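You operate a simulated robot arm through the tools that you are given. There is no shell and no other tool. Be economical: measure what you need, move in short steps, check, and stop when the job is done.

You are at the controls of a simulated two-armed robot. One attempt, no reset.

Task
Wipe up the spill on the top of the blending table with the grey rag there and put it back.

It is judged by the outcome, as a careful person would: the job done as asked, and still so three seconds after it is handed in. It fails if anything else is knocked over, pushed out of place, dropped, spilled or broken.

Robot
Two 7-joint arms with two-finger parallel grippers on one trunk, on a base that drives. Base frame: it is fixed to the floor where the robot stands at the start and does not move with it; the origin is under the middle of the robot, x ahead of it, y to its left, z up; the surface under the hand at the start is at about z = 84. Units: cm, degrees, N and s.
The left shoulder is at the start at [5, 18.7, 103.5], the right one opposite. With the tool pointing down near the work surface each hand reaches from about 10 to 66 cm from the robot's upright axis, wherever it stands, measured 20 degrees to its own side. Places, roughly: grey rag [50, -20, 80]. Payload 3.43 kg a hand.
The tool frame of a hand sits at the grasp point between the pads (the TCP): z along the fingers, y along the line on which they close. The tips reach 3 cm beyond it. Largest opening 9.4 cm; finger width 2.8, thickness 1; the body of the gripper, 5 by 9.6 cm, starts 5.5 cm behind the TCP.
Orientation is told as [roll, pitch, yaw] about the base's x, y, z axes, in that order, counted from this pose: with the fingers straight down and closing along the base's y, the tool's x points along the base's -x, its y along +y and its z along -z.

Tools
- The arms move only by the tool apply_moves. It takes "left_series", "right_series" or both (then of equal length, played together; a hand with none holds still); each is a list of rows, each a list of 7 numbers: the turn, a rotation vector about the base's x, y, z in degrees, then the shift along the base's x, y, z in cm, then the closure, from 0 (fully open) to 1 (shut). In form: [[rx, ry, rz, tx, ty, tz, jaw], ...]. A call has 1 to 12 rows; each row shifts and turns the commanded pose from where the row before left it. Each row takes 0.2 s and may step no farther than 5 cm and 8.6 degrees from the row before; otherwise, or with a gripper value out of range, the whole call is refused. Where a pose cannot be reached the arm comes as near as it can. A force on the tool above 40 N (or 10 N above the force at the start of the call, whichever is more), or a blocked arm, ends the call early, and 0.2 s more pass. The fingers move at their own pace (about 15.3 cm/s each) and stop on an object; they squeeze with about 27 N. The grip force told is the motor's: it shows also when the fingers shut on nothing. Time passes only in rows, and 0.2 s behind the last, so rows that do not move let the fingers close. The reply holds the time, the measured pose of the TCP, the force on the tool along the base axes, the opening and the grip force, in the units named above and with some noise, with the torque about the TCP (base axes, N m) and any sound that the robot's microphone picked up.
- Cameras (640 x 400 px; columns grow to the right, rows downward): "scene" is now at [14.99, -1.26, 120.82]; the picture's right is [-0.14, -0.99, 0.00], its down [-0.47, 0.07, -0.88] and it looks along [0.87, -0.12, -0.48] (base axes); focal length 214 px, centre (320, 200). "left" rides on the left gripper at [7.6, -1.4, -10.2] in its tool frame; the picture's right is [0.18, 0.98, 0.00], its down [-0.75, 0.14, -0.64] and it looks along [-0.63, 0.12, 0.77] (tool axes); focal length 243 px, centre (320, 200). "right" rides on the right gripper at [7.6, 1.4, -10.2] in its tool frame; the picture's right is [-0.18, 0.98, 0.00], its down [-0.75, -0.14, -0.64] and it looks along [-0.63, -0.12, 0.77] (tool axes); focal length 243 px, centre (320, 200). There is no depth. A picture from a camera that has moved, and an enlarged one, comes with that camera's place and axes in the base frame and with its lens.
- camera(camera): a new picture of that camera. The clock stands still meanwhile.
- lift_body(by): slides the trunk up (or, below 0, down) by that many cm; the arms and the scene camera ride with it, the base frame stays. It gives what a move gives, with no picture.
- drive_base(legs): drives the robot by 1 to 6 legs, each [ahead, left, turn to the left] in cm, cm and degrees, along the robot's own axes; the way and the turn of a leg run together, so that a leg with both is an arc; at most 150 cm and 180 degrees a leg. The arms and the cameras ride along, it lands a little off, and it stops where it bumps. It gives what a move gives.
- head_to(pan, tilt): turns the head with the scene camera to pan (to the left, within 80 degrees either way) and tilt (down, from -29 to 69), counted from straight ahead of the robot. It gives what a move gives.
- zoom(camera, box): a new picture of the part [left, top, right, bottom] of that camera's present view, enlarged. The clock stands still meanwhile.
- sign_off(): hands the job in; it is judged then, once.

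Work in short steps. Places have to be worked out from the pictures, the camera data and where the tool is seen: move nearer, look again, correct. Check each grasp and each placing, and mend what went wrong. You have 120 turns and 100 pictures in all, those below and enlarged ones among them. Open the grippers and draw the arms clear of the work before you hand the job in, unless the task says otherwise; then end with one line.

The tools are called as a command line: name --argument value ..., lists and objects as JSON in quotes. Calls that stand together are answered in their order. apply_moves: Moves the arms, as the interface text tells. Its arguments: {"type":"object","properties":{"left_series":{"type":"array"},"right_series":{"type":"array"}},"required":[]} The other tools are called the same way: lift_body (by) slides the trunk up or down; drive_base (legs) drives the base; head_to (pan, tilt) turns the head that bears the scene camera; camera (camera) takes a picture; zoom (camera, box) takes an enlarged picture of a part of a camera's view; sign_off () hands the job in.

At the start:

```text
t: 0.0
left_eef_pos: [39.39, 8.57, 105.28]
left_orientation: [0.0, 0.0, 0.1]
left_contact_force: [-0.2, 0.2, -0.3]
left_torque: [0.0, -0.01, -0.03]
left_grip_width: 9.39
left_finger_force: 0.0
right_eef_pos: [35.23, -19.86, 112.34]
right_orientation: [-0.1, -0.1, -0.1]
right_contact_force: [-0.3, -0.4, -0.7]
right_torque: [-0.05, 0.03, 0.0]
right_grip_width: 9.41
right_finger_force: 0.1
trunk travel left (down, up): [-25.0, 18.2]
robot x, y, heading: [-0.01, 0.49, 0.2]
head pan, tilt: [-8.0, 28.4]
```

scene: 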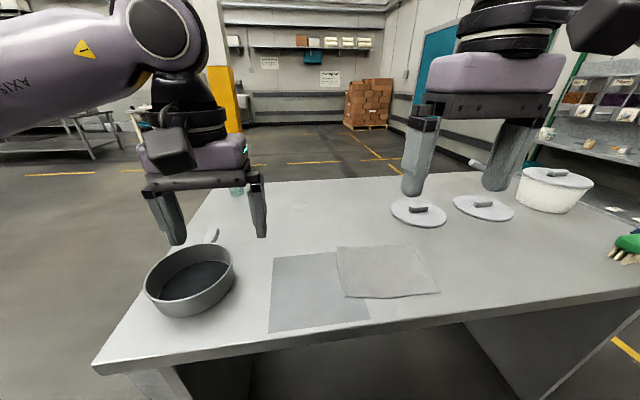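
right: 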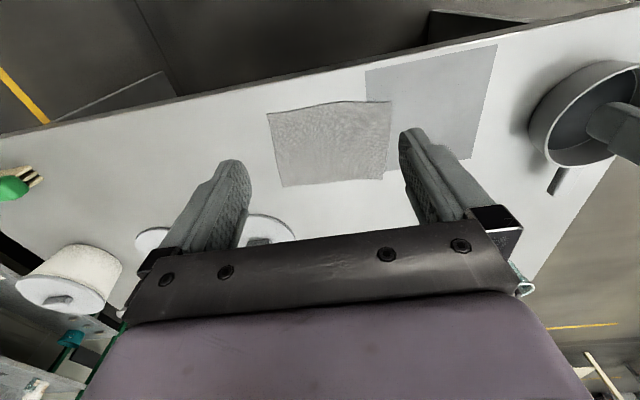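
left: 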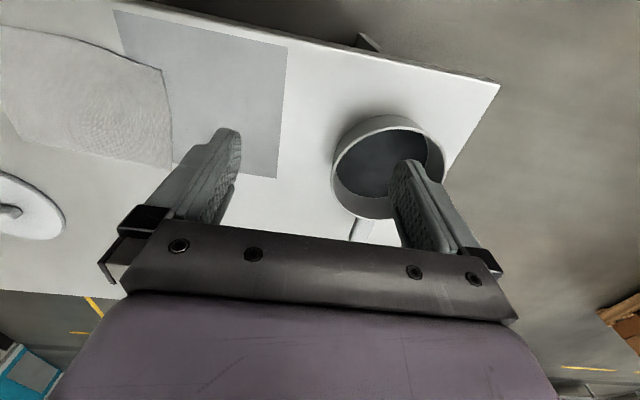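

I see a rag and a darker grey square, but no clear spill yet. I'll enlarge the table view to find it.

zoom --camera "scene" --box '[100, 170, 380, 345]'

zoom --camera "scene" --box '[360, 150, 640, 325]'

zoom --camera "right" --box '[220, 40, 540, 240]'

```text
2.29 times, centred on (240, 258) of scene
camera zoom: at [14.99, -1.26, 120.82], right [-0.14, -0.99, 0.0], down [-0.47, 0.07, -0.88], along [0.87, -0.12, -0.48], focal length 490 px, centre (503, 69)
```

zoom: 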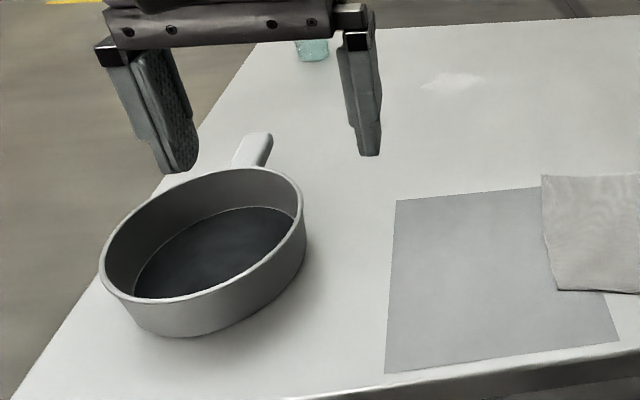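

```text
2.29 times, centred on (500, 238) of scene
camera zoom: at [14.99, -1.26, 120.82], right [-0.14, -0.99, 0.0], down [-0.47, 0.07, -0.88], along [0.87, -0.12, -0.48], focal length 490 px, centre (-91, 114)
```

zoom: 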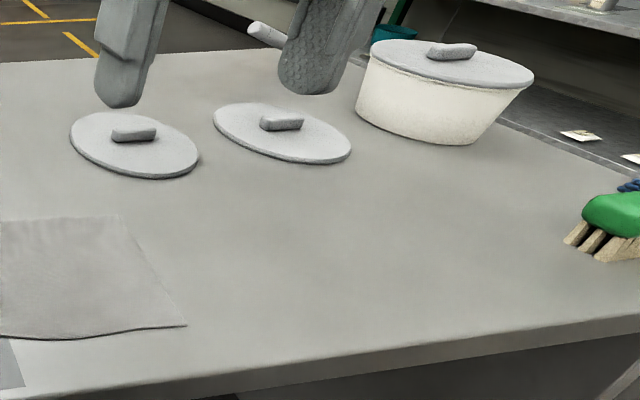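

```text
2.00 times, centred on (380, 140) of right
camera zoom: at [27.57, -18.46, 122.55], right [0.18, 0.98, 0.0], down [0.75, -0.14, 0.64], along [0.63, -0.12, -0.77], focal length 485 px, centre (200, 320)
```

zoom: 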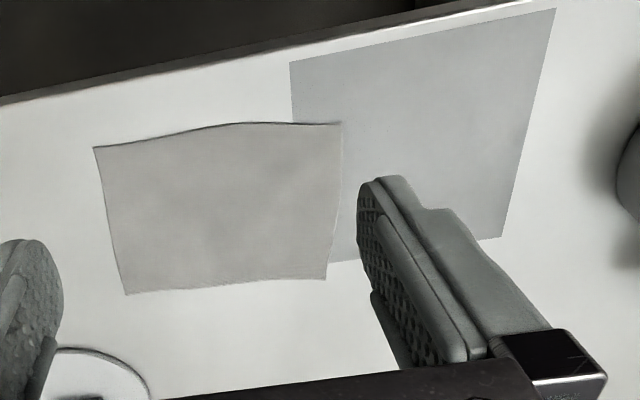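

A faint pale splotch shows at about [79, -3], near the far middle of the table. I'll enlarge that area to get its extent.

zoom --camera "scene" --box '[225, 175, 385, 275]'

zoom --camera "scene" --box '[320, 210, 480, 310]'

```text
4.00 times, centred on (305, 225) of scene
camera zoom: at [14.99, -1.26, 120.82], right [-0.14, -0.99, 0.0], down [-0.47, 0.07, -0.88], along [0.87, -0.12, -0.48], focal length 858 px, centre (380, 100)
```

zoom: 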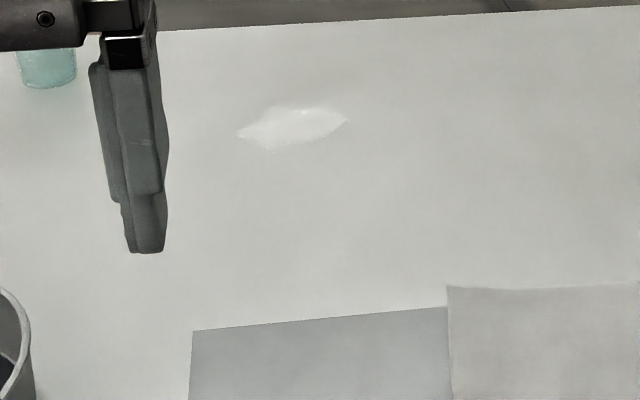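

```text
4.00 times, centred on (400, 260) of scene
camera zoom: at [14.99, -1.26, 120.82], right [-0.14, -0.99, 0.0], down [-0.47, 0.07, -0.88], along [0.87, -0.12, -0.48], focal length 858 px, centre (0, -40)
```

zoom: 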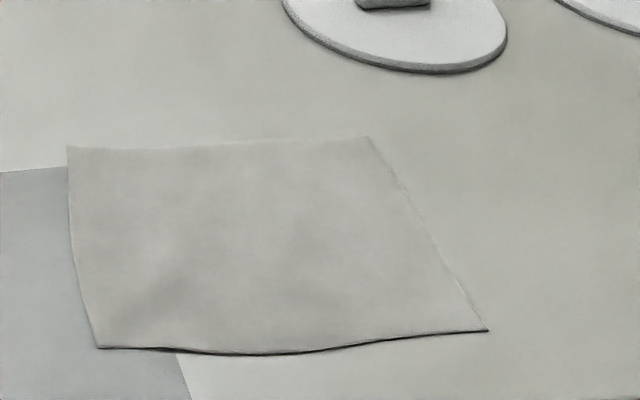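

The spill spans about x 74–82, y −7..2, and the rag x 41–55, y −30..−10, with the table top at z≈84. The spill is beyond reach, so I need to drive nearer. I'll look down first to see the clearance between the base and the table.

head_to --pan -8 --tilt 69

camera --camera "scene"

```text
t: 1.1
left_eef_pos: [39.44, 8.59, 105.11]
left_orientation: [-0.1, 0.0, 0.1]
left_contact_force: [0.2, -0.9, -0.8]
left_torque: [0.01, -0.02, 0.0]
left_grip_width: 9.41
left_finger_force: 0.0
right_eef_pos: [35.1, -19.77, 112.36]
right_orientation: [0.0, 0.0, 0.0]
right_contact_force: [0.4, -0.9, -0.2]
right_torque: [0.01, 0.0, -0.03]
right_grip_width: 9.41
right_finger_force: 0.1
trunk travel left (down, up): [-25.0, 18.2]
robot x, y, heading: [-0.22, 0.13, -0.1]
head pan, tilt: [-8.0, 68.8]
```

```text
91 pictures are left
camera scene: at [11.51, -0.77, 115.42], right [-0.14, -0.99, 0.0], down [-0.92, 0.13, -0.36], along [0.36, -0.05, -0.93], focal length 214 px, centre (320, 200)
```

scene: 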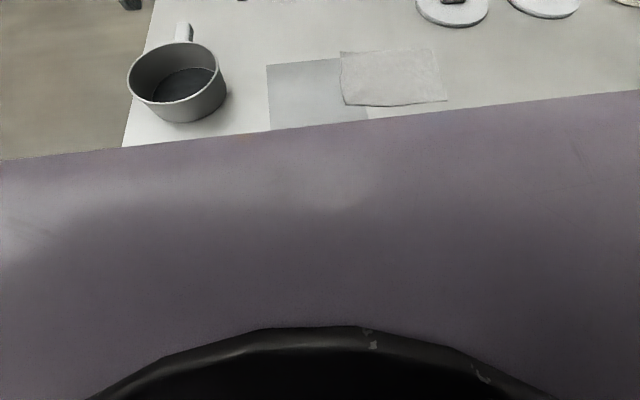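

The view down is blocked by the robot's own front body. I'll drive ahead in small amounts, arms high above everything, and watch for a bump.

drive_base --legs '[[6, 0, 0]]'

head_to --pan 0 --tilt 45

camera --camera "scene"

```text
t: 2.0
left_eef_pos: [45.61, 8.6, 105.19]
left_orientation: [0.1, 0.0, 0.2]
left_contact_force: [-0.1, -0.3, -0.9]
left_torque: [0.0, 0.0, -0.01]
left_grip_width: 9.4
left_finger_force: 0.0
right_eef_pos: [41.22, -19.73, 112.32]
right_orientation: [0.0, -0.1, 0.1]
right_contact_force: [0.0, -0.1, 0.8]
right_torque: [0.0, 0.01, 0.0]
right_grip_width: 9.4
right_finger_force: 0.0
trunk travel left (down, up): [-25.0, 18.2]
robot x, y, heading: [6.11, 0.02, 0.1]
head pan, tilt: [-8.0, 68.8]
```

```text
t: 2.9
left_eef_pos: [45.49, 8.67, 105.25]
left_orientation: [0.0, 0.0, 0.2]
left_contact_force: [-0.2, -0.7, 0.0]
left_torque: [0.02, -0.02, -0.01]
left_grip_width: 9.4
left_finger_force: 0.1
right_eef_pos: [41.22, -19.78, 112.36]
right_orientation: [0.0, 0.1, 0.1]
right_contact_force: [0.1, -0.2, 0.5]
right_torque: [-0.01, -0.02, 0.01]
right_grip_width: 9.39
right_finger_force: 0.0
trunk travel left (down, up): [-25.0, 18.2]
robot x, y, heading: [5.79, 0.1, 0.3]
head pan, tilt: [0.0, 45.0]
```

```text
90 pictures are left
camera scene: at [20.12, 0.03, 118.29], right [0.0, -1.0, 0.0], down [-0.71, 0.0, -0.71], along [0.71, 0.0, -0.71], focal length 214 px, centre (320, 200)
```

scene: 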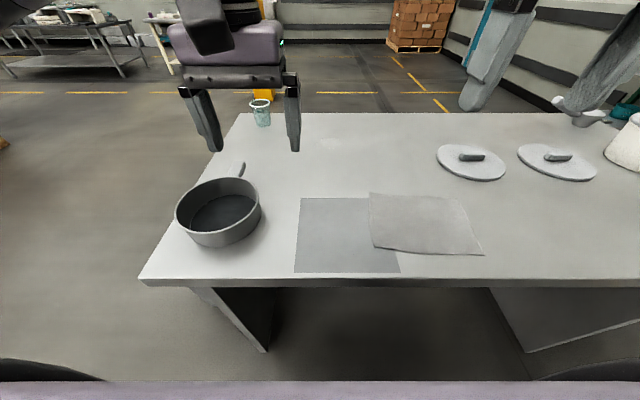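

The table is open underneath between y≈25 and y≈−90. I'll shift right about 20 cm so the left arm has both rag and spill well in reach, then come ahead a bit.

drive_base --legs '[[0, -20, 0], [5, 0, 0], [5, 0, 0]]'

head_to --pan 0 --tilt 40

camera --camera "scene"

camera --camera "left"

```text
t: 6.4
left_eef_pos: [55.52, -12.03, 105.32]
left_orientation: [-0.1, 0.0, 0.1]
left_contact_force: [-0.3, 0.2, 0.4]
left_torque: [0.02, -0.01, -0.02]
left_grip_width: 9.41
left_finger_force: 0.0
right_eef_pos: [51.16, -40.32, 112.47]
right_orientation: [0.0, 0.0, -0.1]
right_contact_force: [0.0, 0.2, 0.3]
right_torque: [-0.01, 0.01, 0.03]
right_grip_width: 9.4
right_finger_force: 0.0
trunk travel left (down, up): [-25.0, 18.2]
robot x, y, heading: [15.49, -20.84, -0.2]
head pan, tilt: [0.0, 45.0]
```

```text
t: 7.1
left_eef_pos: [55.53, -11.99, 105.29]
left_orientation: [0.0, -0.2, 0.2]
left_contact_force: [-1.0, 0.0, 0.2]
left_torque: [0.0, 0.0, -0.03]
left_grip_width: 9.39
left_finger_force: 0.1
right_eef_pos: [51.08, -40.35, 112.52]
right_orientation: [0.0, -0.1, 0.1]
right_contact_force: [-0.3, 0.2, 0.2]
right_torque: [0.02, 0.0, -0.03]
right_grip_width: 9.39
right_finger_force: 0.0
trunk travel left (down, up): [-25.0, 18.2]
robot x, y, heading: [16.39, -20.56, -0.0]
head pan, tilt: [0.0, 40.0]
```

```text
89 pictures are left
camera scene: at [30.43, -20.55, 119.02], right [0.0, -1.0, 0.0], down [-0.64, 0.0, -0.77], along [0.77, 0.0, -0.64], focal length 214 px, centre (320, 200)
```

scene: 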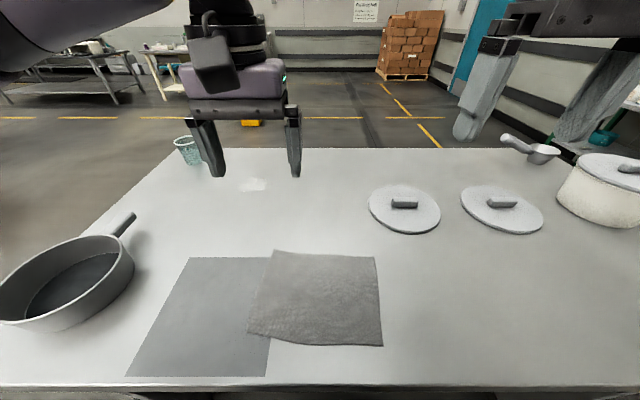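

```text
88 pictures are left
camera left: at [47.84, -13.46, 115.5], right [-0.19, 0.98, 0.0], down [0.75, 0.14, 0.64], along [0.63, 0.12, -0.77], focal length 243 px, centre (320, 200)
```

left: 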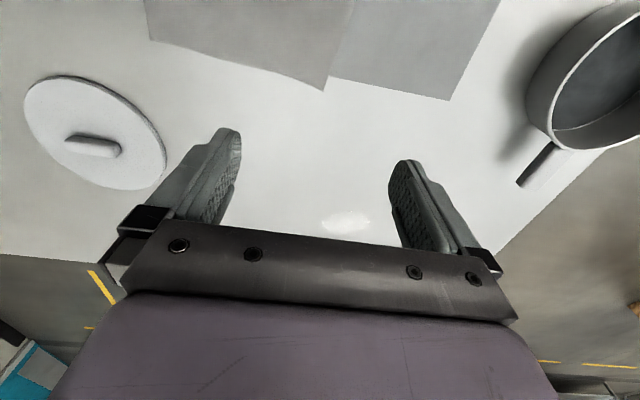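

Both views agree on the spill at about [78.5, −2]. The rag's centre is at [48.6, −20.7]. I'll bring the left hand above the rag's centre with the fingers half open.

apply_moves --left_series '[[0, 0, 0, -2.3, -2.9, 0, 0.3], [0, 0, 0, -2.3, -2.9, 0, 0.45], [0, 0, 0, -2.3, -2.9, -3, 0.45], [0, 0, 0, 0, 0, -4, 0.45], [0, 0, 0, 0, 0, -4, 0.45], [0, 0, 0, 0, 0, -2, 0.45], [0, 0, 0, 0, 0, 0, 0.45]]'

camera --camera "left"

camera --camera "scene"

```text
t: 8.7
left_eef_pos: [48.65, -20.83, 92.36]
left_orientation: [0.0, 0.1, 0.1]
left_contact_force: [-0.2, -0.1, -0.3]
left_torque: [0.0, 0.01, 0.03]
left_grip_width: 5.17
left_finger_force: 0.0
right_eef_pos: [51.05, -40.36, 112.34]
right_orientation: [0.0, 0.0, 0.0]
right_contact_force: [0.2, -0.5, 0.2]
right_torque: [0.02, -0.01, 0.01]
right_grip_width: 9.41
right_finger_force: 0.0
trunk travel left (down, up): [-25.0, 18.2]
robot x, y, heading: [15.9, -20.86, 0.0]
head pan, tilt: [0.0, 40.0]
```

```text
87 pictures are left
camera left: at [41.08, -22.33, 102.5], right [-0.19, 0.98, 0.0], down [0.75, 0.14, 0.64], along [0.63, 0.12, -0.77], focal length 243 px, centre (320, 200)
```

left: 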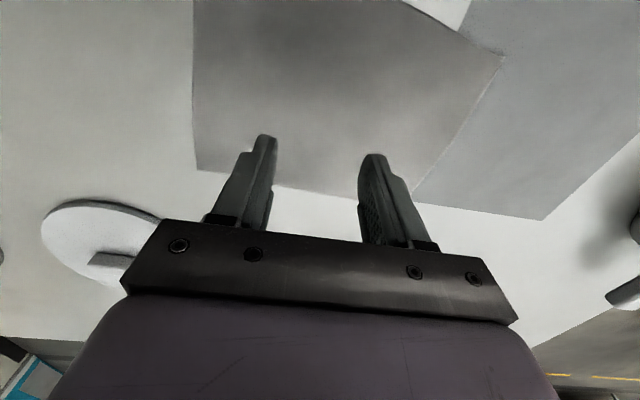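

```text
86 pictures are left
camera scene: at [30.43, -20.55, 119.03], right [0.0, -1.0, 0.0], down [-0.64, 0.0, -0.77], along [0.77, 0.0, -0.64], focal length 214 px, centre (320, 200)
```

scene: 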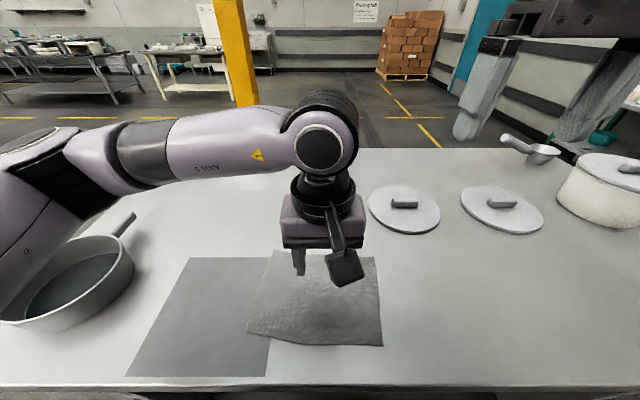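

The fingers straddle the rag's centre. I'll lower in small steps to light contact, then close.

apply_moves --left_series '[[0, 0, 0, 0, 0, -2.5, 0.45], [0, 0, 0, 0, 0, -1.5, 0.45], [0, 0, 0, 0, 0, -0.5, 0.45], [0, 0, 0, 0, 0, -0.4, 0.45], [0, 0, 0, 0, 0, -0.3, 0.45], [0, 0, 0, 0, 0, 0, 0.45]]'

camera --camera "left"

```text
t: 10.1
left_eef_pos: [48.45, -20.79, 87.05]
left_orientation: [0.0, -0.2, 0.1]
left_contact_force: [1.1, -0.1, 4.1]
left_torque: [0.04, 0.01, 0.02]
left_grip_width: 5.21
left_finger_force: 0.1
right_eef_pos: [51.01, -40.28, 112.35]
right_orientation: [0.0, -0.1, 0.0]
right_contact_force: [-0.1, -0.1, 0.1]
right_torque: [0.02, -0.05, 0.03]
right_grip_width: 9.41
right_finger_force: 0.1
trunk travel left (down, up): [-25.0, 18.2]
robot x, y, heading: [16.08, -20.34, 0.2]
head pan, tilt: [0.0, 40.0]
```

```text
85 pictures are left
camera left: at [40.87, -22.17, 97.37], right [-0.19, 0.98, 0.0], down [0.75, 0.14, 0.64], along [0.63, 0.12, -0.77], focal length 243 px, centre (320, 200)
```

left: 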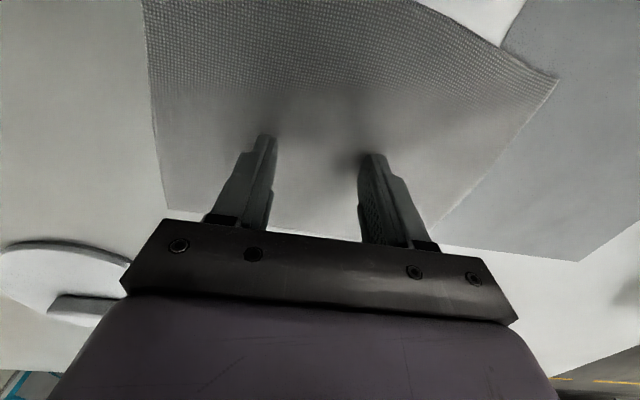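

Light contact (4 N) at z≈87. Closing the fingers to pinch up a fold.

apply_moves --left_series '[[0, 0, 0, 0, 0, 0, 0.7], [0, 0, 0, 0, 0, 0, 0.9], [0, 0, 0, 0, 0, 0, 1], [0, 0, 0, 0, 0, 0, 1], [0, 0, 0, 0, 0, 0.5, 1], [0, 0, 0, 0, 0, 0.7, 1]]'

camera --camera "left"

camera --camera "scene"

```text
t: 11.5
left_eef_pos: [48.48, -20.74, 88.24]
left_orientation: [0.0, 0.1, 0.1]
left_contact_force: [-0.8, -0.9, -1.2]
left_torque: [0.03, 0.02, -0.04]
left_grip_width: 0.32
left_finger_force: 27.0
right_eef_pos: [51.08, -40.4, 112.42]
right_orientation: [0.0, 0.0, 0.0]
right_contact_force: [0.7, 0.4, 0.3]
right_torque: [0.01, 0.01, 0.0]
right_grip_width: 9.41
right_finger_force: 0.0
trunk travel left (down, up): [-25.0, 18.2]
robot x, y, heading: [16.07, -20.51, 0.0]
head pan, tilt: [0.0, 40.0]
```

```text
84 pictures are left
camera left: at [40.87, -22.17, 98.49], right [-0.19, 0.98, 0.0], down [0.75, 0.14, 0.64], along [0.63, 0.12, -0.77], focal length 243 px, centre (320, 200)
```

left: 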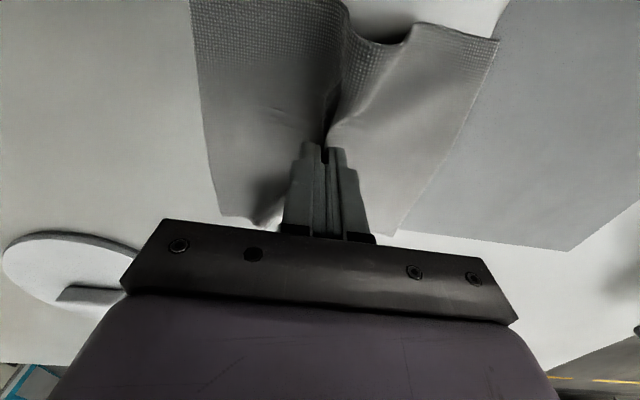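

```text
83 pictures are left
camera scene: at [30.43, -20.55, 119.02], right [0.0, -1.0, 0.0], down [-0.64, 0.0, -0.77], along [0.77, 0.0, -0.64], focal length 214 px, centre (320, 200)
```

scene: 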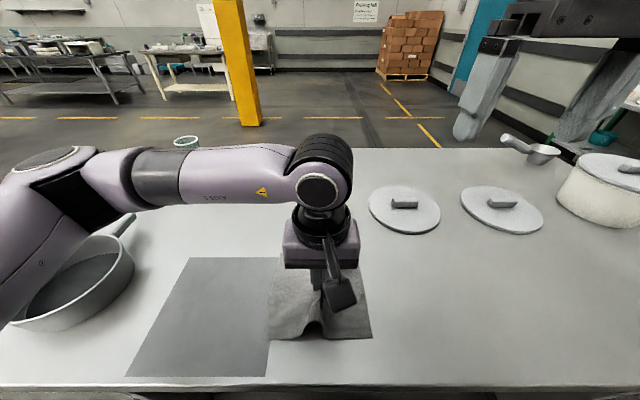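

The rag is pinched firmly as a fold. I'll drag it, nearly flat, toward the spill and check along the way.

apply_moves --left_series '[[0, 0, 0, 2, 1.25, 0, 1], [0, 0, 0, 2, 1.25, 0, 1], [0, 0, 0, 2, 1.25, 0, 1], [0, 0, 0, 2, 1.25, 0, 1], [0, 0, 0, 2, 1.25, 0, 1], [0, 0, 0, 2, 1.25, 0, 1], [0, 0, 0, 2, 1.25, 0, 1], [0, 0, 0, 2, 1.25, 0, 1], [0, 0, 0, 2, 1.25, 0, 1], [0, 0, 0, 0, 0, 0, 1]]'

camera --camera "scene"

camera --camera "left"

```text
t: 13.7
left_eef_pos: [66.41, -9.69, 88.42]
left_orientation: [0.0, 0.0, 0.0]
left_contact_force: [-0.4, 0.4, 0.3]
left_torque: [0.0, 0.0, 0.02]
left_grip_width: 0.3
left_finger_force: 27.7
right_eef_pos: [51.13, -40.29, 112.45]
right_orientation: [0.0, 0.0, 0.0]
right_contact_force: [0.7, -0.3, 0.6]
right_torque: [0.01, -0.03, 0.01]
right_grip_width: 9.38
right_finger_force: 0.1
trunk travel left (down, up): [-25.0, 18.2]
robot x, y, heading: [16.33, -20.28, 0.0]
head pan, tilt: [0.0, 40.0]
```

```text
82 pictures are left
camera scene: at [30.43, -20.55, 119.03], right [0.0, -1.0, 0.0], down [-0.64, 0.0, -0.77], along [0.77, 0.0, -0.64], focal length 214 px, centre (320, 200)
```

scene: 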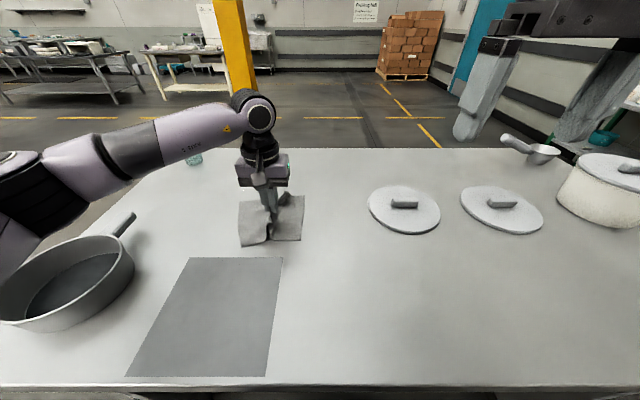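

```text
81 pictures are left
camera left: at [58.86, -11.01, 98.59], right [-0.19, 0.98, 0.0], down [0.75, 0.14, 0.64], along [0.63, 0.12, -0.77], focal length 243 px, centre (320, 200)
```

left: 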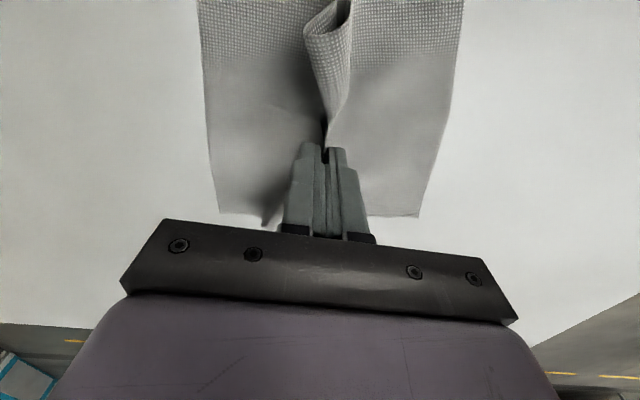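

The rag follows flat and clear. I'll lower about 0.9 cm to press it and go on over the spill.

apply_moves --left_series '[[0, 0, 0, 0, 0, -0.6, 1], [0, 0, 0, 0, 0, -0.5, 1], [0, 0, 0, 2, 1.25, 0, 1], [0, 0, 0, 2, 1.25, 0, 1], [0, 0, 0, 2, 1.25, 0, 1], [0, 0, 0, 2, 1.25, 0, 1], [0, 0, 0, 2, 1.25, 0, 1], [0, 0, 0, 2, 1.25, 0, 1], [0, 0, 0, 0, 0, 0, 1]]'

camera --camera "scene"

camera --camera "left"

```text
t: 15.7
left_eef_pos: [78.5, -2.13, 87.53]
left_orientation: [0.0, 0.0, 0.0]
left_contact_force: [-0.8, -0.3, -0.7]
left_torque: [0.02, 0.01, -0.03]
left_grip_width: 0.3
left_finger_force: 27.0
right_eef_pos: [51.04, -40.28, 112.4]
right_orientation: [0.0, -0.1, 0.0]
right_contact_force: [0.0, -0.3, -0.4]
right_torque: [0.01, 0.01, 0.01]
right_grip_width: 9.39
right_finger_force: 0.0
trunk travel left (down, up): [-25.0, 18.2]
robot x, y, heading: [16.04, -20.43, -0.0]
head pan, tilt: [0.0, 40.0]
```

```text
80 pictures are left
camera scene: at [30.43, -20.54, 119.03], right [0.0, -1.0, 0.0], down [-0.64, 0.0, -0.77], along [0.77, 0.0, -0.64], focal length 214 px, centre (320, 200)
```

scene: 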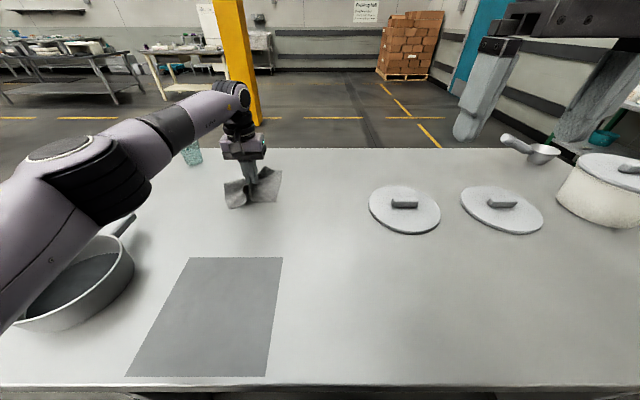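

```text
79 pictures are left
camera left: at [70.92, -3.54, 97.75], right [-0.18, 0.98, 0.0], down [0.75, 0.14, 0.64], along [0.63, 0.12, -0.77], focal length 243 px, centre (320, 200)
```

left: 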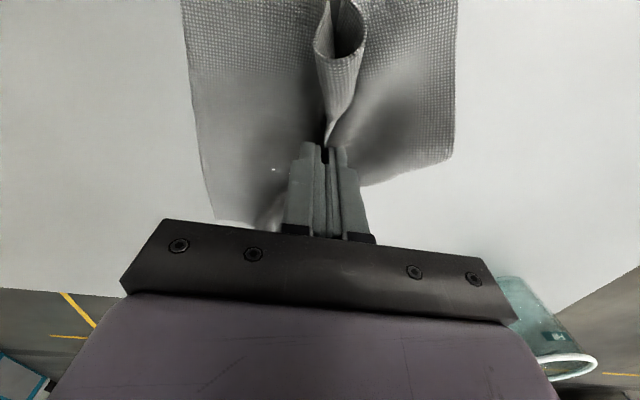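

The rag covers the spill. I'll press slightly and wipe with side-to-side strokes covering x 74–83, y −8..4.

apply_moves --left_series '[[0, 0, 0, 0, 0, -0.45, 1], [0, 0, 0, -2, -3, 0, 1], [0, 0, 0, -1, -3, 0, 1], [0, 0, 0, 0, 3, 0, 1], [0, 0, 0, 0, 3, 0, 1], [0, 0, 0, 0, 3, 0, 1], [0, 0, 0, 0, 3, 0, 1], [0, 0, 0, 3, -3, 0, 1], [0, 0, 0, 0, -3, 0, 1], [0, 0, 0, 0, -3, 0, 1], [0, 0, 0, 0, -3, 0, 1], [0, 0, 0, 0, 0, 0, 1]]'

apply_moves --left_series '[[0, 0, 0, 3, 0, 0, 1], [0, 0, 0, 0, 3, 0, 1], [0, 0, 0, 0, 3, 0, 1], [0, 0, 0, 0, 3, 0, 1], [0, 0, 0, 0, 2, 0, 1], [0, 0, 0, -3, -2, 0, 1], [0, 0, 0, -3, -1, 0, 1], [0, 0, 0, 0, -3, 0, 1], [0, 0, 0, 3, 0, 0, 1], [0, 0, 0, 3, 0, 0, 1], [0, 0, 0, 0, 0, 0, 1]]'

camera --camera "left"

camera --camera "scene"

```text
t: 18.3
left_eef_pos: [78.14, -7.86, 87.25]
left_orientation: [-0.1, -0.6, 0.1]
left_contact_force: [1.8, 6.0, 24.4]
left_torque: [0.33, -0.13, 0.0]
left_grip_width: 0.3
left_finger_force: 27.2
right_eef_pos: [50.85, -40.32, 112.61]
right_orientation: [0.1, -0.3, 0.0]
right_contact_force: [-0.4, -0.8, -0.1]
right_torque: [-0.03, -0.03, -0.01]
right_grip_width: 9.39
right_finger_force: 0.0
trunk travel left (down, up): [-25.0, 18.2]
robot x, y, heading: [16.09, -20.53, 0.2]
head pan, tilt: [0.0, 40.0]
```

```text
t: 19.9
left_eef_pos: [73.59, 0.82, 87.17]
left_orientation: [-0.2, -1.3, 0.4]
left_contact_force: [-4.0, 0.1, 12.0]
left_torque: [0.09, 0.11, 0.0]
left_grip_width: 0.3
left_finger_force: 27.3
left hand out of reach, approached as far as the arm can: row 1
right_eef_pos: [51.02, -40.3, 112.43]
right_orientation: [-0.1, -0.1, 0.1]
right_contact_force: [-0.5, -0.3, 0.0]
right_torque: [-0.01, 0.03, -0.01]
right_grip_width: 9.43
right_finger_force: 0.0
trunk travel left (down, up): [-25.0, 18.2]
robot x, y, heading: [16.11, -20.61, 0.1]
head pan, tilt: [0.0, 40.0]
stopped in row 7 (left hand): the force on the tool passed its limit at 41 N (the readings are from after the stop); the commanded pose is now the measured one
```

```text
78 pictures are left
camera left: at [65.76, -0.71, 97.29], right [-0.19, 0.98, -0.01], down [0.74, 0.15, 0.66], along [0.65, 0.12, -0.75], focal length 243 px, centre (320, 200)
```

left: 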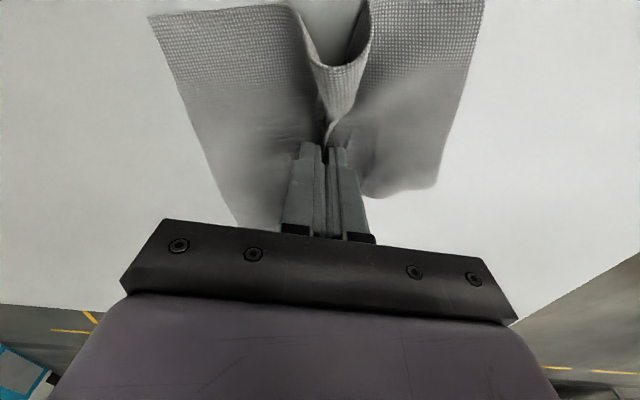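

```text
77 pictures are left
camera scene: at [30.35, -20.54, 118.99], right [0.0, -1.0, 0.0], down [-0.64, 0.0, -0.77], along [0.77, 0.0, -0.64], focal length 214 px, centre (320, 200)
```

scene: 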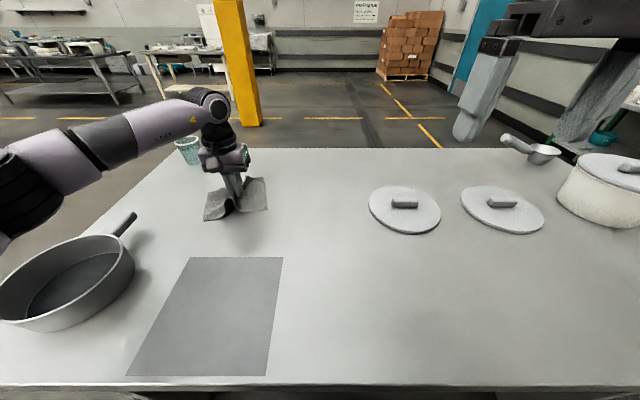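

The wiping strokes were done; the force limit tripped near the reach limit, with no harm seen. I'll ease up and draw the rag back to inspect the spot.

apply_moves --left_series '[[0, 0, 0, 0, 0, 0.6, 1], [0, 0, 0, -1, -1.2, 0.7, 1], [0, 0, 0, -2, -1.5, 0, 1], [0, 0, 0, -2, -1.5, 0, 1], [0, 0, 0, -2, -1.5, 0, 1], [0, 0, 0, -2, -1.5, 0, 1], [0, 0, 0, -2, -1.5, 0, 1], [0, 0, 0, -2, -1.5, 0, 1], [0, 0, 0, 0, 0, 0, 1]]'

zoom --camera "scene" --box '[160, 140, 360, 265]'

camera --camera "left"

```text
t: 21.9
left_eef_pos: [60.53, -9.27, 88.14]
left_orientation: [-0.1, -0.9, 0.6]
left_contact_force: [-0.1, 0.4, 0.3]
left_torque: [0.04, 0.02, 0.01]
left_grip_width: 0.29
left_finger_force: 27.0
right_eef_pos: [51.1, -40.24, 112.38]
right_orientation: [0.0, 0.0, 0.0]
right_contact_force: [0.0, 1.3, 0.1]
right_torque: [0.01, 0.01, -0.01]
right_grip_width: 9.38
right_finger_force: 0.0
trunk travel left (down, up): [-25.0, 18.2]
robot x, y, heading: [15.9, -20.63, -0.1]
head pan, tilt: [0.0, 40.0]
```

```text
3.20 times, centred on (260, 202) of scene
camera zoom: at [30.44, -20.51, 119.03], right [0.0, -1.0, 0.0], down [-0.64, 0.0, -0.77], along [0.77, 0.0, -0.64], focal length 686 px, centre (512, 192)
```

zoom: 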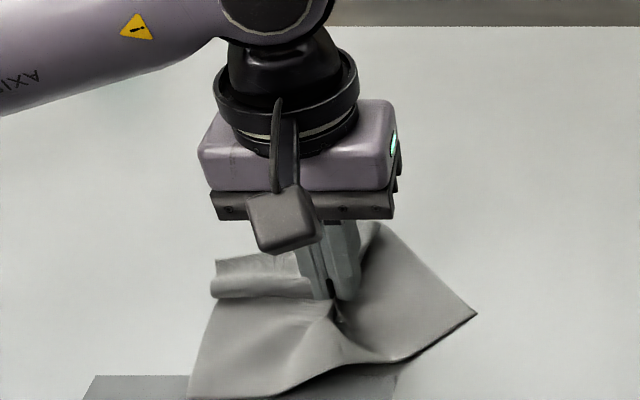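

```text
75 pictures are left
camera left: at [52.69, -10.75, 98.26], right [-0.19, 0.98, 0.0], down [0.74, 0.15, 0.65], along [0.64, 0.12, -0.76], focal length 243 px, centre (320, 200)
```

left: 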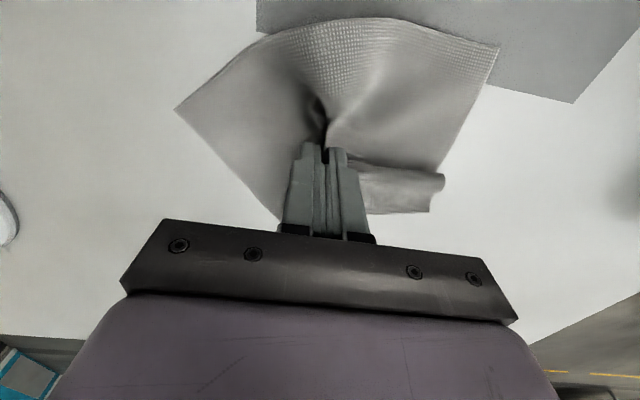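

The spot is hidden by the arm. I'll go on dragging the rag to its original place, then inspect the spot.

apply_moves --left_series '[[0, 0, 0, -1, -2, 0, 1], [0, 0, 0, -1, -2, 0, 1], [0, 0, 0, -1.5, -1.5, 0, 1], [0, 0, 0, -1.5, -1.5, 0, 1], [0, 0, 0, -1.5, -1.5, 0, 1], [0, 0, 0, -1.5, -1, 0, 1], [0, 0, 0, -1.5, -1, 0, 1], [0, 0, 0, -1.3, -1, 0, 1], [0, 0, 0, -1.2, 0, 0, 1], [0, 0, 0, 0, 0, 0, 1]]'

camera --camera "scene"

zoom --camera "scene" --box '[160, 140, 360, 265]'

camera --camera "left"

```text
t: 24.1
left_eef_pos: [48.58, -20.74, 88.14]
left_orientation: [-0.1, -0.9, 0.6]
left_contact_force: [0.3, 0.3, 0.3]
left_torque: [0.01, 0.01, 0.0]
left_grip_width: 0.29
left_finger_force: 26.7
right_eef_pos: [51.09, -40.27, 112.41]
right_orientation: [-0.1, 0.0, 0.0]
right_contact_force: [1.4, -0.6, -0.2]
right_torque: [-0.03, 0.02, -0.03]
right_grip_width: 9.4
right_finger_force: 0.1
trunk travel left (down, up): [-25.0, 18.2]
robot x, y, heading: [15.81, -20.71, -0.1]
head pan, tilt: [0.0, 40.0]
```

```text
74 pictures are left
camera scene: at [30.44, -20.51, 119.03], right [0.0, -1.0, 0.0], down [-0.64, 0.0, -0.77], along [0.77, 0.0, -0.64], focal length 214 px, centre (320, 200)
```

scene: 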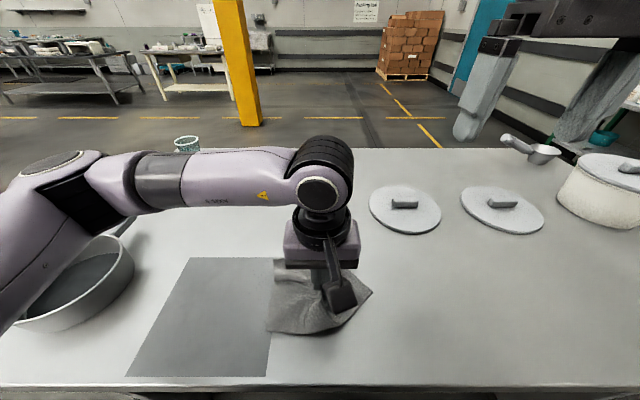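

```text
3.20 times, centred on (260, 202) of scene
camera zoom: at [30.44, -20.51, 119.03], right [0.0, -1.0, 0.0], down [-0.64, 0.0, -0.77], along [0.77, 0.0, -0.64], focal length 686 px, centre (512, 192)
```

zoom: 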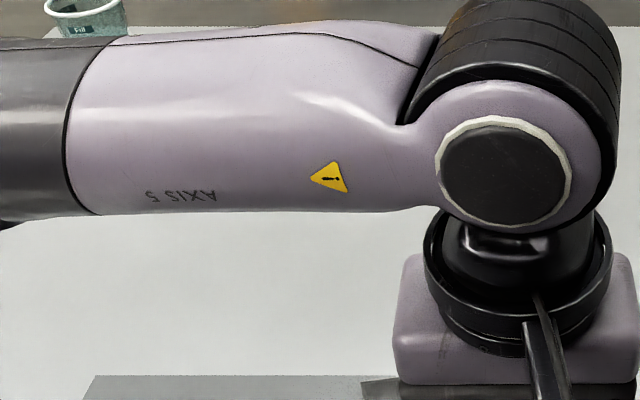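

```text
72 pictures are left
camera left: at [40.89, -22.23, 98.2], right [-0.19, 0.98, 0.0], down [0.74, 0.15, 0.65], along [0.64, 0.12, -0.76], focal length 243 px, centre (320, 200)
```

left: 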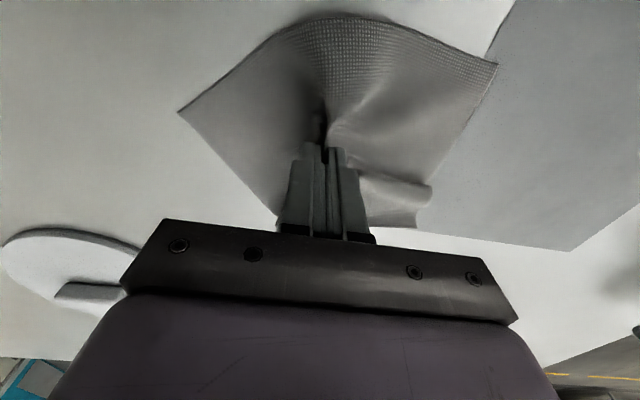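

The rag is back around its place, somewhat twisted. I'll lower it, open to relax the fold, and raise the hand to see both rag and spill spot.

apply_moves --left_series '[[0, 0, 0, 0, 0, -0.8, 1], [0, 0, 0, 0, 0, 0, 0.8], [0, 0, 0, 0, 0, 0, 0.6], [0, 0, 0, 0, 0, 0, 0.5], [0, 0, 0, 0, 0, 1, 0.5], [0, 0, 0, 0, 0, 4, 0.5], [0, 0, 0, 0, 0, 4, 0.3], [0, 0, 0, 0, 3, 4, 0.2], [0, 0, 0, 0, 4, 3, 0], [0, 0, 0, -3, 4, 2, 0], [0, 0, 0, -3, 4, 0, 0], [0, 0, 0, 0, 0, 0, 0]]'

camera --camera "scene"

camera --camera "left"

```text
refused: row 10 steps farther than a row can; nothing moved
```

```text
71 pictures are left
camera scene: at [30.44, -20.51, 119.03], right [0.0, -1.0, 0.0], down [-0.64, 0.0, -0.77], along [0.77, 0.0, -0.64], focal length 214 px, centre (320, 200)
```

scene: 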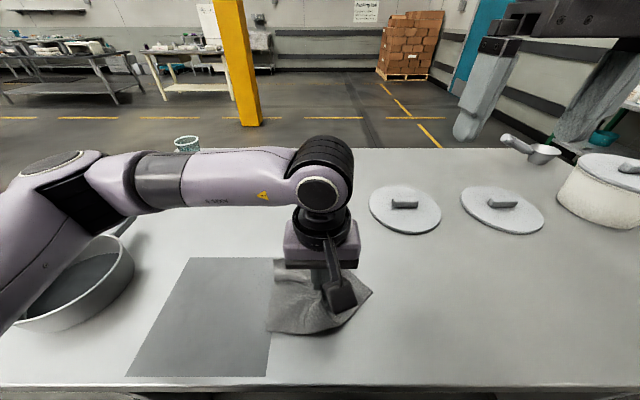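

```text
70 pictures are left
camera left: at [40.89, -22.23, 98.2], right [-0.19, 0.98, 0.0], down [0.74, 0.15, 0.65], along [0.64, 0.12, -0.76], focal length 243 px, centre (320, 200)
```

left: 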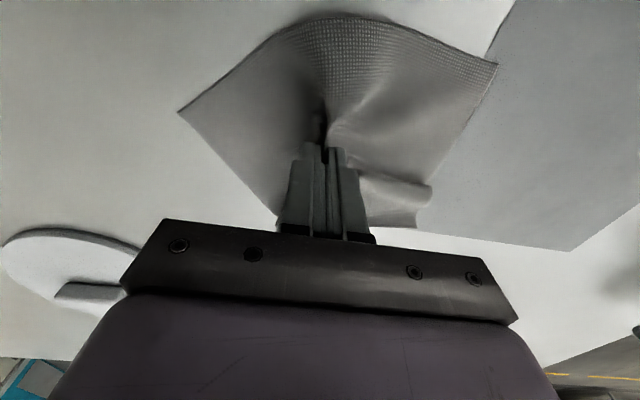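

One row was too large, so nothing moved. I'll redo it with shorter steps.

apply_moves --left_series '[[0, 0, 0, 0, 0, -0.8, 1], [0, 0, 0, 0, 0, 0, 0.8], [0, 0, 0, 0, 0, 0, 0.6], [0, 0, 0, 0, 0, 0, 0.5], [0, 0, 0, 0, 0, 0, 0.5], [0, 0, 0, 0, 0, 1, 0.5], [0, 0, 0, 0, 0, 4, 0.5], [0, 0, 0, 0, 0, 4, 0.3], [0, 0, 0, 0, 0, 4, 0.2], [0, 0, 0, 0, 2, 4, 0], [0, 0, 0, -2, 4, 0, 0], [0, 0, 0, -2, 4, 0, 0]]'

camera --camera "scene"

camera --camera "left"

```text
t: 26.6
left_eef_pos: [44.6, -10.86, 104.39]
left_orientation: [-0.2, -0.9, 0.5]
left_contact_force: [0.1, 0.1, 0.4]
left_torque: [-0.01, 0.03, -0.01]
left_grip_width: 9.41
left_finger_force: 0.0
right_eef_pos: [51.17, -40.26, 112.53]
right_orientation: [0.0, 0.0, 0.1]
right_contact_force: [0.8, -0.2, -0.5]
right_torque: [0.02, -0.02, 0.01]
right_grip_width: 9.41
right_finger_force: 0.0
trunk travel left (down, up): [-25.0, 18.2]
robot x, y, heading: [16.06, -20.38, -0.3]
head pan, tilt: [0.0, 40.0]
```

```text
69 pictures are left
camera scene: at [30.43, -20.47, 119.03], right [0.0, -1.0, 0.0], down [-0.64, 0.0, -0.77], along [0.77, 0.0, -0.64], focal length 214 px, centre (320, 200)
```

scene: 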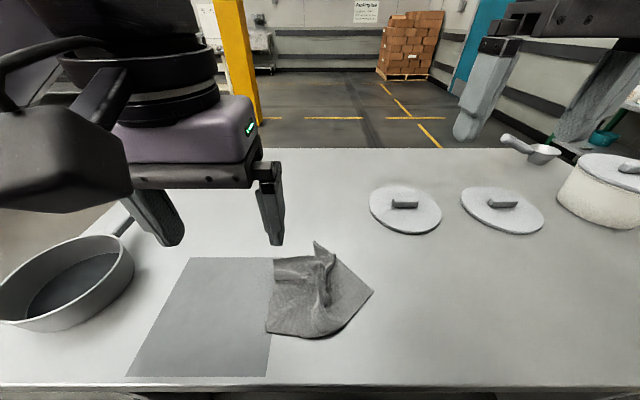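

```text
68 pictures are left
camera left: at [36.89, -12.4, 114.5], right [-0.19, 0.98, 0.0], down [0.74, 0.15, 0.65], along [0.64, 0.12, -0.76], focal length 243 px, centre (320, 200)
```

left: 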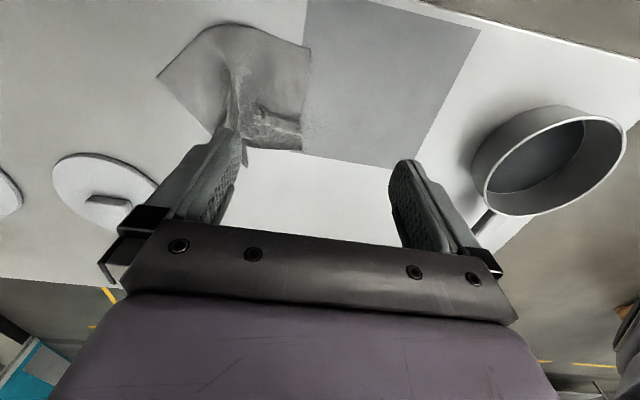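

The rag is released near its place, a bit crumpled. The spill spot is still hidden, so I'll lift the left hand out of the view.

apply_moves --left_series '[[0, 0, 0, 0, 2, 4, 0], [0, 0, 0, 0, 2, 4, 0], [0, 0, 0, 0, 2, 4, 0], [0, 0, 0, 0, 2, 2, 0], [0, 0, 0, 0, 0, 0, 0]]'

camera --camera "scene"

zoom --camera "scene" --box '[160, 140, 360, 265]'

camera --camera "left"

```text
t: 27.5
left_eef_pos: [44.79, -5.04, 115.17]
left_orientation: [0.5, -0.8, 0.8]
left_contact_force: [0.4, 0.5, -0.6]
left_torque: [0.03, 0.01, -0.02]
left_grip_width: 9.4
left_finger_force: 0.0
right_eef_pos: [51.26, -40.25, 112.33]
right_orientation: [0.0, 0.0, 0.2]
right_contact_force: [-0.3, -0.5, 0.1]
right_torque: [-0.02, 0.03, -0.02]
right_grip_width: 9.39
right_finger_force: 0.0
trunk travel left (down, up): [-25.0, 18.2]
robot x, y, heading: [16.07, -20.24, -0.2]
head pan, tilt: [0.0, 40.0]
stopped in row 4 (left hand): the force on the tool passed its limit at 45 N (the readings are from after the stop); the commanded pose is now the measured one
```

```text
67 pictures are left
camera scene: at [30.49, -20.5, 119.06], right [0.0, -1.0, 0.0], down [-0.64, 0.0, -0.77], along [0.77, 0.0, -0.64], focal length 214 px, centre (320, 200)
```

scene: 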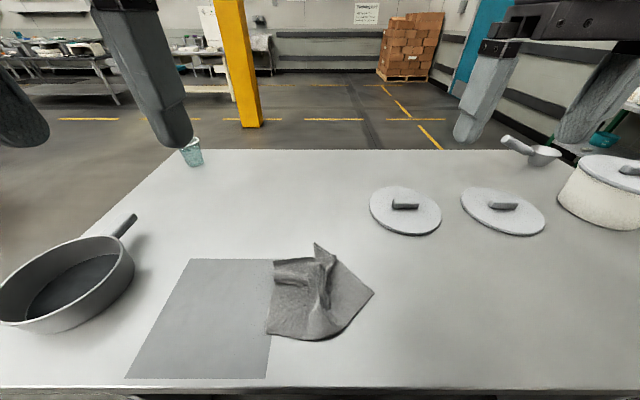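

```text
3.20 times, centred on (260, 202) of scene
camera zoom: at [30.49, -20.5, 119.06], right [0.0, -1.0, 0.0], down [-0.64, 0.0, -0.77], along [0.77, 0.0, -0.64], focal length 686 px, centre (512, 192)
```

zoom: 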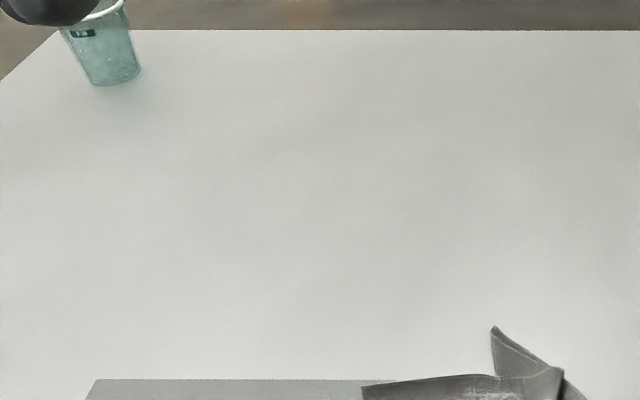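

```text
65 pictures are left
camera left: at [37.13, -6.82, 125.16], right [-0.2, 0.98, 0.01], down [0.74, 0.15, 0.65], along [0.64, 0.14, -0.76], focal length 243 px, centre (320, 200)
```

left: 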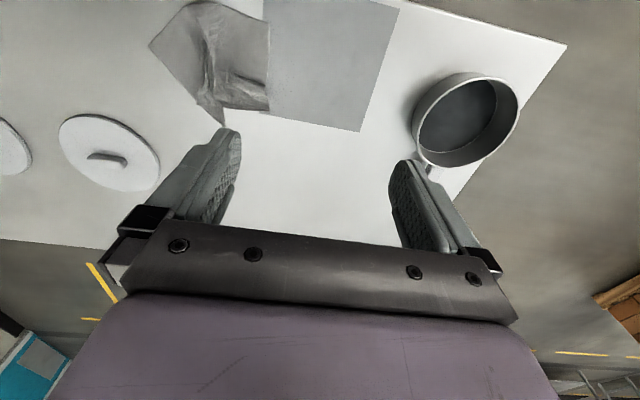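

The spill is gone. The stop was the hand meeting the robot's own head, so I'll move it forward and away. I'll take a closer look at the rag's state.

apply_moves --left_series '[[0, 0, 0, 3, 0, -1, 0], [0, 0, 0, 3, 2, -2, 0], [0, 0, 0, 2, 2, -2, 0], [0, 0, 0, 0, 0, 0, 0]]'

zoom --camera "scene" --box '[240, 230, 400, 350]'

zoom --camera "scene" --box '[160, 140, 480, 340]'

```text
t: 28.5
left_eef_pos: [53.05, -1.16, 110.03]
left_orientation: [0.7, -0.8, 0.9]
left_contact_force: [-0.1, 0.3, -0.1]
left_torque: [0.0, -0.01, -0.01]
left_grip_width: 9.4
left_finger_force: 0.0
right_eef_pos: [51.09, -40.35, 112.36]
right_orientation: [0.1, 0.1, 0.1]
right_contact_force: [-0.1, -0.1, 0.8]
right_torque: [0.01, 0.01, 0.02]
right_grip_width: 9.41
right_finger_force: 0.0
trunk travel left (down, up): [-25.0, 18.2]
robot x, y, heading: [15.86, -20.35, -0.1]
head pan, tilt: [0.0, 40.0]
```

```text
3.33 times, centred on (320, 290) of scene
camera zoom: at [30.44, -20.52, 119.03], right [0.0, -1.0, 0.0], down [-0.64, 0.0, -0.77], along [0.77, 0.0, -0.64], focal length 715 px, centre (320, -100)
```

zoom: 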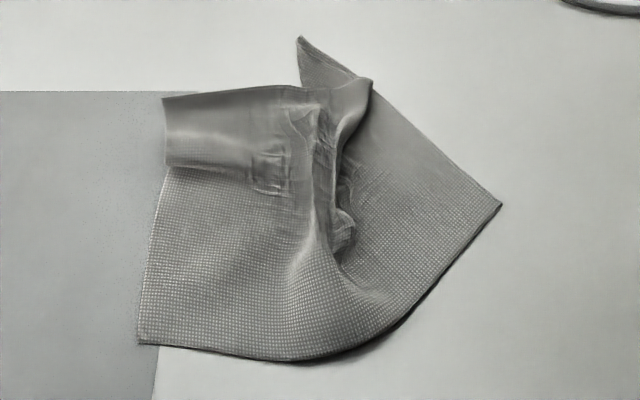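

```text
2.00 times, centred on (320, 240) of scene
camera zoom: at [30.44, -20.52, 119.03], right [0.0, -1.0, 0.0], down [-0.64, 0.0, -0.77], along [0.77, 0.0, -0.64], focal length 429 px, centre (320, 120)
```

zoom: 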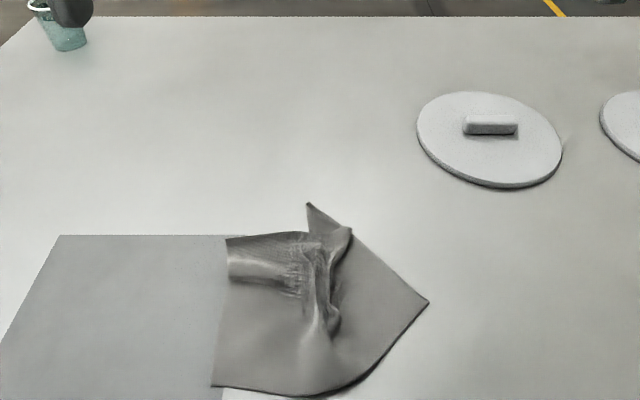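

The spill is wiped, and the rag lies back at its place, centred at about [48, −20.5]. I'll back the base off to draw the arms clear, then take a final look.

drive_base --legs '[[-16, 0, 0]]'

camera --camera "scene"

```text
t: 29.9
left_eef_pos: [37.23, -1.17, 110.2]
left_orientation: [0.6, -1.0, 1.1]
left_contact_force: [-0.8, 0.4, 0.4]
left_torque: [0.01, -0.02, 0.0]
left_grip_width: 9.41
left_finger_force: 0.1
right_eef_pos: [35.43, -40.18, 112.45]
right_orientation: [-0.1, -0.1, 0.2]
right_contact_force: [0.8, 0.1, -0.2]
right_torque: [0.0, -0.02, -0.01]
right_grip_width: 9.42
right_finger_force: 0.0
trunk travel left (down, up): [-25.0, 18.2]
robot x, y, heading: [0.26, -20.79, 0.1]
head pan, tilt: [0.0, 40.0]
```

```text
62 pictures are left
camera scene: at [14.68, -20.51, 119.04], right [0.0, -1.0, 0.0], down [-0.64, 0.0, -0.77], along [0.77, 0.0, -0.64], focal length 214 px, centre (320, 200)
```

scene: 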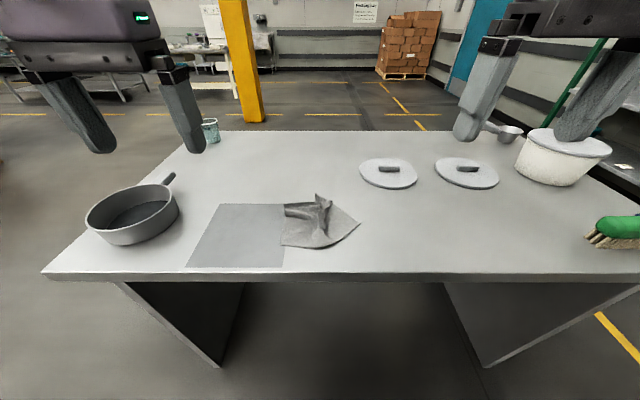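

The table top is clean, the other items are undisturbed, the rag is back, and both grippers are open and clear. I'm handing in.

sign_off

```text
The job is handed in.
```

I wiped up the spill and put the grey rag back where it was, a little crumpled and with one corner folded over; nothing else on the table moved.
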